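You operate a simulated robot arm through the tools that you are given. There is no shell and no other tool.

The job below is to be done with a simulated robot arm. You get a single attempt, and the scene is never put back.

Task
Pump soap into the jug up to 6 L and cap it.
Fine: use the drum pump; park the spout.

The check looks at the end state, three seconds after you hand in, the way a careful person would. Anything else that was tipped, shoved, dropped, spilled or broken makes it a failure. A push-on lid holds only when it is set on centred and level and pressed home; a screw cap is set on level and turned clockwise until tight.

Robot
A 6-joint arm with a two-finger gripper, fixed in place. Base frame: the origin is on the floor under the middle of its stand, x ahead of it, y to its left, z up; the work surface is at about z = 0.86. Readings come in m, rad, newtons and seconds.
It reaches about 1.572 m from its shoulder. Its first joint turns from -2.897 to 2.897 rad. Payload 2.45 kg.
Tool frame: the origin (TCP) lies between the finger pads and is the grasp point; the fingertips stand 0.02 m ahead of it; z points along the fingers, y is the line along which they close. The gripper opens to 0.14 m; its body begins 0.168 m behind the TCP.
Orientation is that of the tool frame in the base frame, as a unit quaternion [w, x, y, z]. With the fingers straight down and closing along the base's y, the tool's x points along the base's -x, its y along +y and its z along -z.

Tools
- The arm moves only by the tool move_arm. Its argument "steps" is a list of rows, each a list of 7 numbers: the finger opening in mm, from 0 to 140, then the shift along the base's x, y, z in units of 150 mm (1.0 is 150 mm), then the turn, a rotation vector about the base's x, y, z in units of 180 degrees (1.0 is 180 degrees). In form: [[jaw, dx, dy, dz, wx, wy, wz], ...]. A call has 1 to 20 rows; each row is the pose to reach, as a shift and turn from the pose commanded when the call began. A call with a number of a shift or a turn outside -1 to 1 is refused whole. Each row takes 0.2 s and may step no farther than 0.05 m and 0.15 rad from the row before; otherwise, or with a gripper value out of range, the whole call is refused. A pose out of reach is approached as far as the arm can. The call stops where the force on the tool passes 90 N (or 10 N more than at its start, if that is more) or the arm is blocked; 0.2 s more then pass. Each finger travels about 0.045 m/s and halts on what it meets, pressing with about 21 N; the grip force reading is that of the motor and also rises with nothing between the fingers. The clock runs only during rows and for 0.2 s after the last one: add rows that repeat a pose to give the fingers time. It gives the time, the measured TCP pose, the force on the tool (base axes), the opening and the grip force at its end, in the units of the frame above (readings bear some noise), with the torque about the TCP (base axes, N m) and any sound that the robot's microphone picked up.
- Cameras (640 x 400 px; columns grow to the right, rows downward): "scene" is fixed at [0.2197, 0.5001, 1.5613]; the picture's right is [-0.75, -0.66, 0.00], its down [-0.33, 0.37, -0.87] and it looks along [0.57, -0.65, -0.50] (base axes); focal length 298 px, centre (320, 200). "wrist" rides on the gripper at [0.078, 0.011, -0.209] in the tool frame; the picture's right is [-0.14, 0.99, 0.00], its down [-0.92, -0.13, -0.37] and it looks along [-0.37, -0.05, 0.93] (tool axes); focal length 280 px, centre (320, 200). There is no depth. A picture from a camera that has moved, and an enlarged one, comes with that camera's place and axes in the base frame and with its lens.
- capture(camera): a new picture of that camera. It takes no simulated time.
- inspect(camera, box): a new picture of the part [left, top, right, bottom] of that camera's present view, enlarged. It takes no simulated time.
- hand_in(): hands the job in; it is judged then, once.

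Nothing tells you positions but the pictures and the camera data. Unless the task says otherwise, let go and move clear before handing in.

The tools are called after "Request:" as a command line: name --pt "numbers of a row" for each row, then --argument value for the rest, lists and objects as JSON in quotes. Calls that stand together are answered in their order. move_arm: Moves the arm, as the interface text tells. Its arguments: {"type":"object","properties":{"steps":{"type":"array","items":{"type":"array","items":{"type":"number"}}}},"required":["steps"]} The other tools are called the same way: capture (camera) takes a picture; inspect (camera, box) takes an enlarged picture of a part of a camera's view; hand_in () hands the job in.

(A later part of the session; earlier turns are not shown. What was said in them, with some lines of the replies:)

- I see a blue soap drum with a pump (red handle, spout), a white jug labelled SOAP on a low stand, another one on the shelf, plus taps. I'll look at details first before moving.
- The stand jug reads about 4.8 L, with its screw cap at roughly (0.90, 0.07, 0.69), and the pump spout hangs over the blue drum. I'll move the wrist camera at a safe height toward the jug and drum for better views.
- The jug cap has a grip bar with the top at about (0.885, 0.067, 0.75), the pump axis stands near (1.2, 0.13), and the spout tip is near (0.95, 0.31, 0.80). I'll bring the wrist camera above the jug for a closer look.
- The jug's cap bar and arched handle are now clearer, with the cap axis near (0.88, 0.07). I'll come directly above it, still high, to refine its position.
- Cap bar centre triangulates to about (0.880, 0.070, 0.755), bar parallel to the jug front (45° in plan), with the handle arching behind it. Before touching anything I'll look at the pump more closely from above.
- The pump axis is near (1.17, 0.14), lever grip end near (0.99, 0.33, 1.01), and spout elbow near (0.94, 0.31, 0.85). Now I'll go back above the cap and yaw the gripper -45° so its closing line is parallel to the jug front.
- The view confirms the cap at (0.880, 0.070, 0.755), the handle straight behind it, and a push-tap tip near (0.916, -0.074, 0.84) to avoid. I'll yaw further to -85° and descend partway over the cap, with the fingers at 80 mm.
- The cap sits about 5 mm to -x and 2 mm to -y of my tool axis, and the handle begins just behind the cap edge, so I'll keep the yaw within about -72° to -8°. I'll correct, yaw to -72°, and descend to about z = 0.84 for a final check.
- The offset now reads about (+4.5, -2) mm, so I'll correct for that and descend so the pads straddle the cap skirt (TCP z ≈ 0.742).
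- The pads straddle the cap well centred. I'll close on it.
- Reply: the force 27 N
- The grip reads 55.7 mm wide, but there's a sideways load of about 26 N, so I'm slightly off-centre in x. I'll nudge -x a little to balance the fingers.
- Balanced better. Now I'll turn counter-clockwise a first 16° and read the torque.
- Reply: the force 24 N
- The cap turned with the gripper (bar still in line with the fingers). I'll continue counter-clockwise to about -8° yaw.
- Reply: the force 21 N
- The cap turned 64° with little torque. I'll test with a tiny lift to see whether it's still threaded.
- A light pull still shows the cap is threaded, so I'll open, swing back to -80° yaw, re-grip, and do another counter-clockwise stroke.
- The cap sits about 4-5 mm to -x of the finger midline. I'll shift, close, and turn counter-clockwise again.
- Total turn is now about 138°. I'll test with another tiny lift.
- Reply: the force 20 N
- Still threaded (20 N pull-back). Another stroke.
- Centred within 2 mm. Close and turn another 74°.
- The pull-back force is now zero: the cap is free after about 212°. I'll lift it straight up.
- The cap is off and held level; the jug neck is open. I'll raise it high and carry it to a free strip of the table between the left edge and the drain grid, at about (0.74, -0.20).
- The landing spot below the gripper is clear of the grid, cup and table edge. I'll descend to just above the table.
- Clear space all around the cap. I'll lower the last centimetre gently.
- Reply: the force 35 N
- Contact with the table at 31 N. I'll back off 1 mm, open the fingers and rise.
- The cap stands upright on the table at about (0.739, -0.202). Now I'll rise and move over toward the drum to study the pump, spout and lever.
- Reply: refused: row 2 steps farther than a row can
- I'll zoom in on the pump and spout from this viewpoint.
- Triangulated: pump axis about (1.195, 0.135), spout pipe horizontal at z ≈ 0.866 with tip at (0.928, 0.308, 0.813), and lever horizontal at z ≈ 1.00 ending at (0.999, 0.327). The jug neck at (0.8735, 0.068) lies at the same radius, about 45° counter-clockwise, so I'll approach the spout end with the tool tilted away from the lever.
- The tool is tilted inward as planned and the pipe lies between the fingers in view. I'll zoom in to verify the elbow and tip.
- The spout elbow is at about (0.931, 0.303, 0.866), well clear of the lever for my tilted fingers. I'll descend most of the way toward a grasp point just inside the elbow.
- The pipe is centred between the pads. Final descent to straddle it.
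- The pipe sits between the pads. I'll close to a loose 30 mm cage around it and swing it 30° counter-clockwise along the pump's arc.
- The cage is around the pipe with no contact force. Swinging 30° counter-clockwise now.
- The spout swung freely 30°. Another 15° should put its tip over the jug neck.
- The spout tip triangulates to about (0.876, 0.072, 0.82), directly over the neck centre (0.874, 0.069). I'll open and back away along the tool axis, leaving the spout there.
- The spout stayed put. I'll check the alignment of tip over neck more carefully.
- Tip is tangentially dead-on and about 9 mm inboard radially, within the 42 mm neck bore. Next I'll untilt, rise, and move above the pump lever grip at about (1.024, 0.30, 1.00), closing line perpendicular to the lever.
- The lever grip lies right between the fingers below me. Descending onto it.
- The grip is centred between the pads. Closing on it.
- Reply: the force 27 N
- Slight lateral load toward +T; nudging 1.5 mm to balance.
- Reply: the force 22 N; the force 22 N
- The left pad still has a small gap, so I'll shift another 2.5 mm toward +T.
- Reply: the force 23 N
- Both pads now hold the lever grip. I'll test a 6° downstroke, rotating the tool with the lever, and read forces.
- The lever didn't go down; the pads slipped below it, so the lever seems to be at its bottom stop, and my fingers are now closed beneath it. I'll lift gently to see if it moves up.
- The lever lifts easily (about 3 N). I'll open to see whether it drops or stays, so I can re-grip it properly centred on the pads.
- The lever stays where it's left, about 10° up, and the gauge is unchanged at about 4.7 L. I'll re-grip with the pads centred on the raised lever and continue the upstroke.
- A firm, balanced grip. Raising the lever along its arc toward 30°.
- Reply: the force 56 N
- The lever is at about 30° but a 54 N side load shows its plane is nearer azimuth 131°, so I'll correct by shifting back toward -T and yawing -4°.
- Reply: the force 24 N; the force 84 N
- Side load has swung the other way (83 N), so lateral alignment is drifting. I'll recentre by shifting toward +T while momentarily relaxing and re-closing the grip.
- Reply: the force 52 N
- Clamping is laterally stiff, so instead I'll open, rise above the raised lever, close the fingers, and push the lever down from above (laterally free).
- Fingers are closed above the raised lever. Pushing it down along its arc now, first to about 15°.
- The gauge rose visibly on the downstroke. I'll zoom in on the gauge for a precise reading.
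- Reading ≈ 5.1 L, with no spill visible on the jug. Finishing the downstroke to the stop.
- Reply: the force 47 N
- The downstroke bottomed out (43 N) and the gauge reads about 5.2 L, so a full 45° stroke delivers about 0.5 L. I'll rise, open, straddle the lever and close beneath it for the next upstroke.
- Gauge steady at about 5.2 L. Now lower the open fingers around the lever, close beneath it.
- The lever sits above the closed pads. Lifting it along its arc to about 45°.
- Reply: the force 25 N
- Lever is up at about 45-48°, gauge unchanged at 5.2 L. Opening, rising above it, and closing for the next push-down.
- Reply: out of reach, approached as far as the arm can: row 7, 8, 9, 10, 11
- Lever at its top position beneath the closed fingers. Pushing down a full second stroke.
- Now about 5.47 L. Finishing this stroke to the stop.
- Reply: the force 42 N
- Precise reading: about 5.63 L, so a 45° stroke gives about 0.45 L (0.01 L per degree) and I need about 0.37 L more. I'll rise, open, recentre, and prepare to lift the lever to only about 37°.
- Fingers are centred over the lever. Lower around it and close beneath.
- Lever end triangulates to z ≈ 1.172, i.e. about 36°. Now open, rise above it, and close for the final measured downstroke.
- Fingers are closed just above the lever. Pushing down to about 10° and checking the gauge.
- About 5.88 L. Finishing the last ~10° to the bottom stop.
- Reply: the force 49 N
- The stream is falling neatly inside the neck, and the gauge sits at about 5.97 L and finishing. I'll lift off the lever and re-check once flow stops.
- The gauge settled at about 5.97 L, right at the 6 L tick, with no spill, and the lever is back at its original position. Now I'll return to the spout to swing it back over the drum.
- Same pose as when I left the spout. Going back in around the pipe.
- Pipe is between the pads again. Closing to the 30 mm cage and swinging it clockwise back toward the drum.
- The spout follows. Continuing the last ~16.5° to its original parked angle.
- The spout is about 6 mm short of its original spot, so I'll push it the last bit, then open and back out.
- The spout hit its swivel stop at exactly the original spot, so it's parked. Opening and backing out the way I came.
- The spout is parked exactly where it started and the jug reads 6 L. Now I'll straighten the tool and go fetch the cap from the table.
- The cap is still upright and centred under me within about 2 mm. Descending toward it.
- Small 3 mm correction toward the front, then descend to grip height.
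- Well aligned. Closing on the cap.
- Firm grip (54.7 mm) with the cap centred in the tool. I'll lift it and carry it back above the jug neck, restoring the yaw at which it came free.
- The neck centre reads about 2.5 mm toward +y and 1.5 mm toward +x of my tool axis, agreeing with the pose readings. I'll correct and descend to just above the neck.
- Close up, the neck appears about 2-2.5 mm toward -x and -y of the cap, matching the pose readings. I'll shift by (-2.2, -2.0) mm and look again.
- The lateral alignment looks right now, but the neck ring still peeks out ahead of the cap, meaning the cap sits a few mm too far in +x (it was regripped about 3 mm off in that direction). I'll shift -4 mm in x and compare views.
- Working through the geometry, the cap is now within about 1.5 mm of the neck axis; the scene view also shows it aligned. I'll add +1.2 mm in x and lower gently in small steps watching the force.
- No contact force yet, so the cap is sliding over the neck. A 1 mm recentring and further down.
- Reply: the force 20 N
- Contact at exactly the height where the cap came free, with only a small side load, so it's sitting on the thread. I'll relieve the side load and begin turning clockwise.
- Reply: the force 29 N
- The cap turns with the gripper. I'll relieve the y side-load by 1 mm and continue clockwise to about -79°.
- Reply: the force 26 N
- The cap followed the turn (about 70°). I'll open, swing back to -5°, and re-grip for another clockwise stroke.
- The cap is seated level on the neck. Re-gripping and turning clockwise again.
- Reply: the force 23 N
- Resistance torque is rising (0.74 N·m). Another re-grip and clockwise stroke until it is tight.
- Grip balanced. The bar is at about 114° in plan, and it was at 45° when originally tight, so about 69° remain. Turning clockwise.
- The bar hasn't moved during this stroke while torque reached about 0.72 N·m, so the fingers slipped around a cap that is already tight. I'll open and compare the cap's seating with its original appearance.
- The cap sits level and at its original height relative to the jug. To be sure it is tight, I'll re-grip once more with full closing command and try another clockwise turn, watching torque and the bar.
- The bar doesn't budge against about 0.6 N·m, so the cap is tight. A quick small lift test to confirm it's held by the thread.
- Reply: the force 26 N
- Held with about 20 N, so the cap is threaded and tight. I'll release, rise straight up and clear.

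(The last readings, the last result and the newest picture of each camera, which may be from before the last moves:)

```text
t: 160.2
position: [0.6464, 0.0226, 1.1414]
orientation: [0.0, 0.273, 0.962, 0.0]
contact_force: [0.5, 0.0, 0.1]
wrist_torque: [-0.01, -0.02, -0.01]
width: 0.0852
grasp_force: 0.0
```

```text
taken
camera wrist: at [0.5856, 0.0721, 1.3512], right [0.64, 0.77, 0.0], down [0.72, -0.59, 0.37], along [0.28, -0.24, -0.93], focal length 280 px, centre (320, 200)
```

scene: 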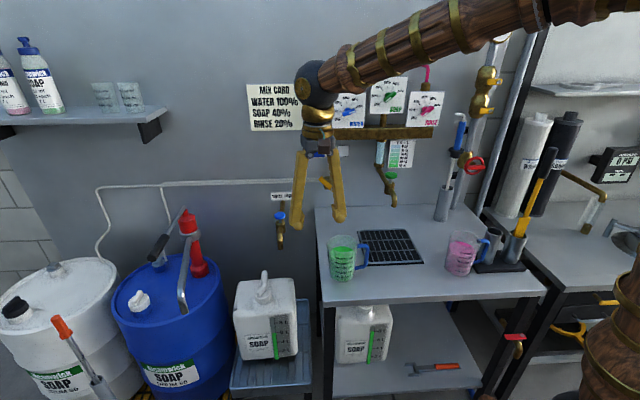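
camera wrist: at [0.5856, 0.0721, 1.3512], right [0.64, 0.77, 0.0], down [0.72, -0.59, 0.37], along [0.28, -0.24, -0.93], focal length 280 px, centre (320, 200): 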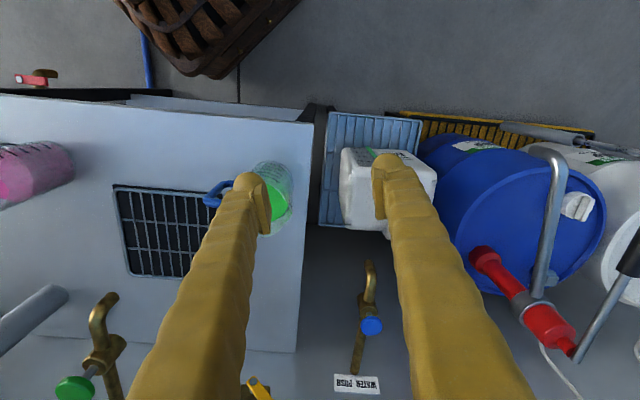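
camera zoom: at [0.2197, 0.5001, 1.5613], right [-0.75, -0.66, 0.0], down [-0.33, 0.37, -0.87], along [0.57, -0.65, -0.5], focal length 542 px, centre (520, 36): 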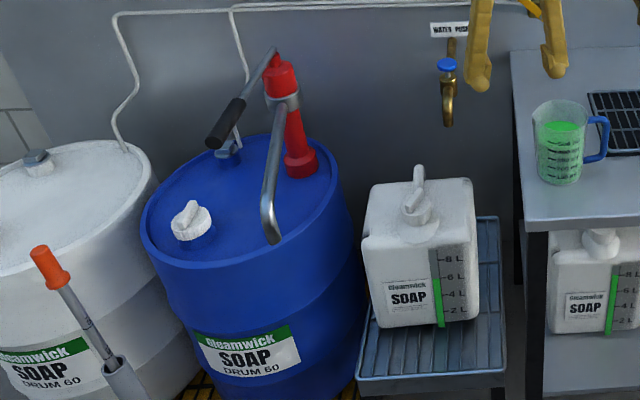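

The scene is tidy: cap on, spout parked, lever back at rest, arm clear. One last gauge check.

Request:
inspect --camera "scene" --box '[262, 325, 286, 345]'

Request:
inspect --camera "scene" --box '[240, 265, 285, 310]'

```text
16.00 times, centred on (274, 335) of scene
camera zoom: at [0.2197, 0.5001, 1.5613], right [-0.75, -0.66, 0.0], down [-0.33, 0.37, -0.87], along [0.57, -0.65, -0.5], focal length 4770 px, centre (1056, -1960)
```

zoom: 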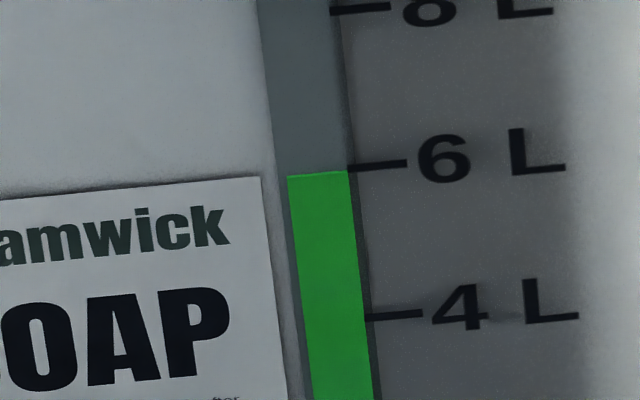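

```text
8.89 times, centred on (262, 288) of scene
camera zoom: at [0.2197, 0.5001, 1.5613], right [-0.75, -0.66, 0.0], down [-0.33, 0.37, -0.87], along [0.57, -0.65, -0.5], focal length 2650 px, centre (831, -578)
```

zoom: 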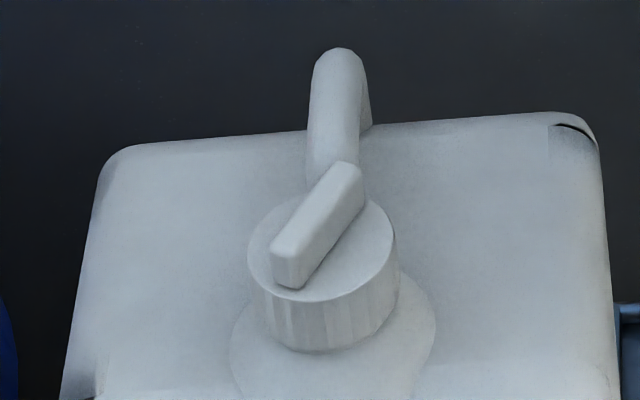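

The gauge sits at the 6 L tick, the cap is level and tight, the spout is parked, the lever is at rest, and nothing else was disturbed. Handing in.

Request:
hand_in

```text
The job is handed in.
```

The jug on the stand now holds about 6 L of soap, pumped from the blue drum, and its cap is screwed back on tight. The gauge read about 5.97 L, right at the 6 L mark.

- **Filling:** The jug started at about 4.7 L. I used two full pump strokes and one partial one, and saw no spill on the jug or stand.
- **Cap:** While it was off, the cap stood on the table. It sits level. It didn't turn further against about 0.6 N·m, and a light upward pull didn't lift it.
- **Spout and lever:** The spout is parked at its stop over the drum, where it started, and the pump lever is back at rest.
- **Jug position:** The jug moved on its stand by up to about a centimetre while I worked the cap.

I saw nothing else disturbed, and the arm had let go and was clear when I handed in. I don't have the result of the check yet.
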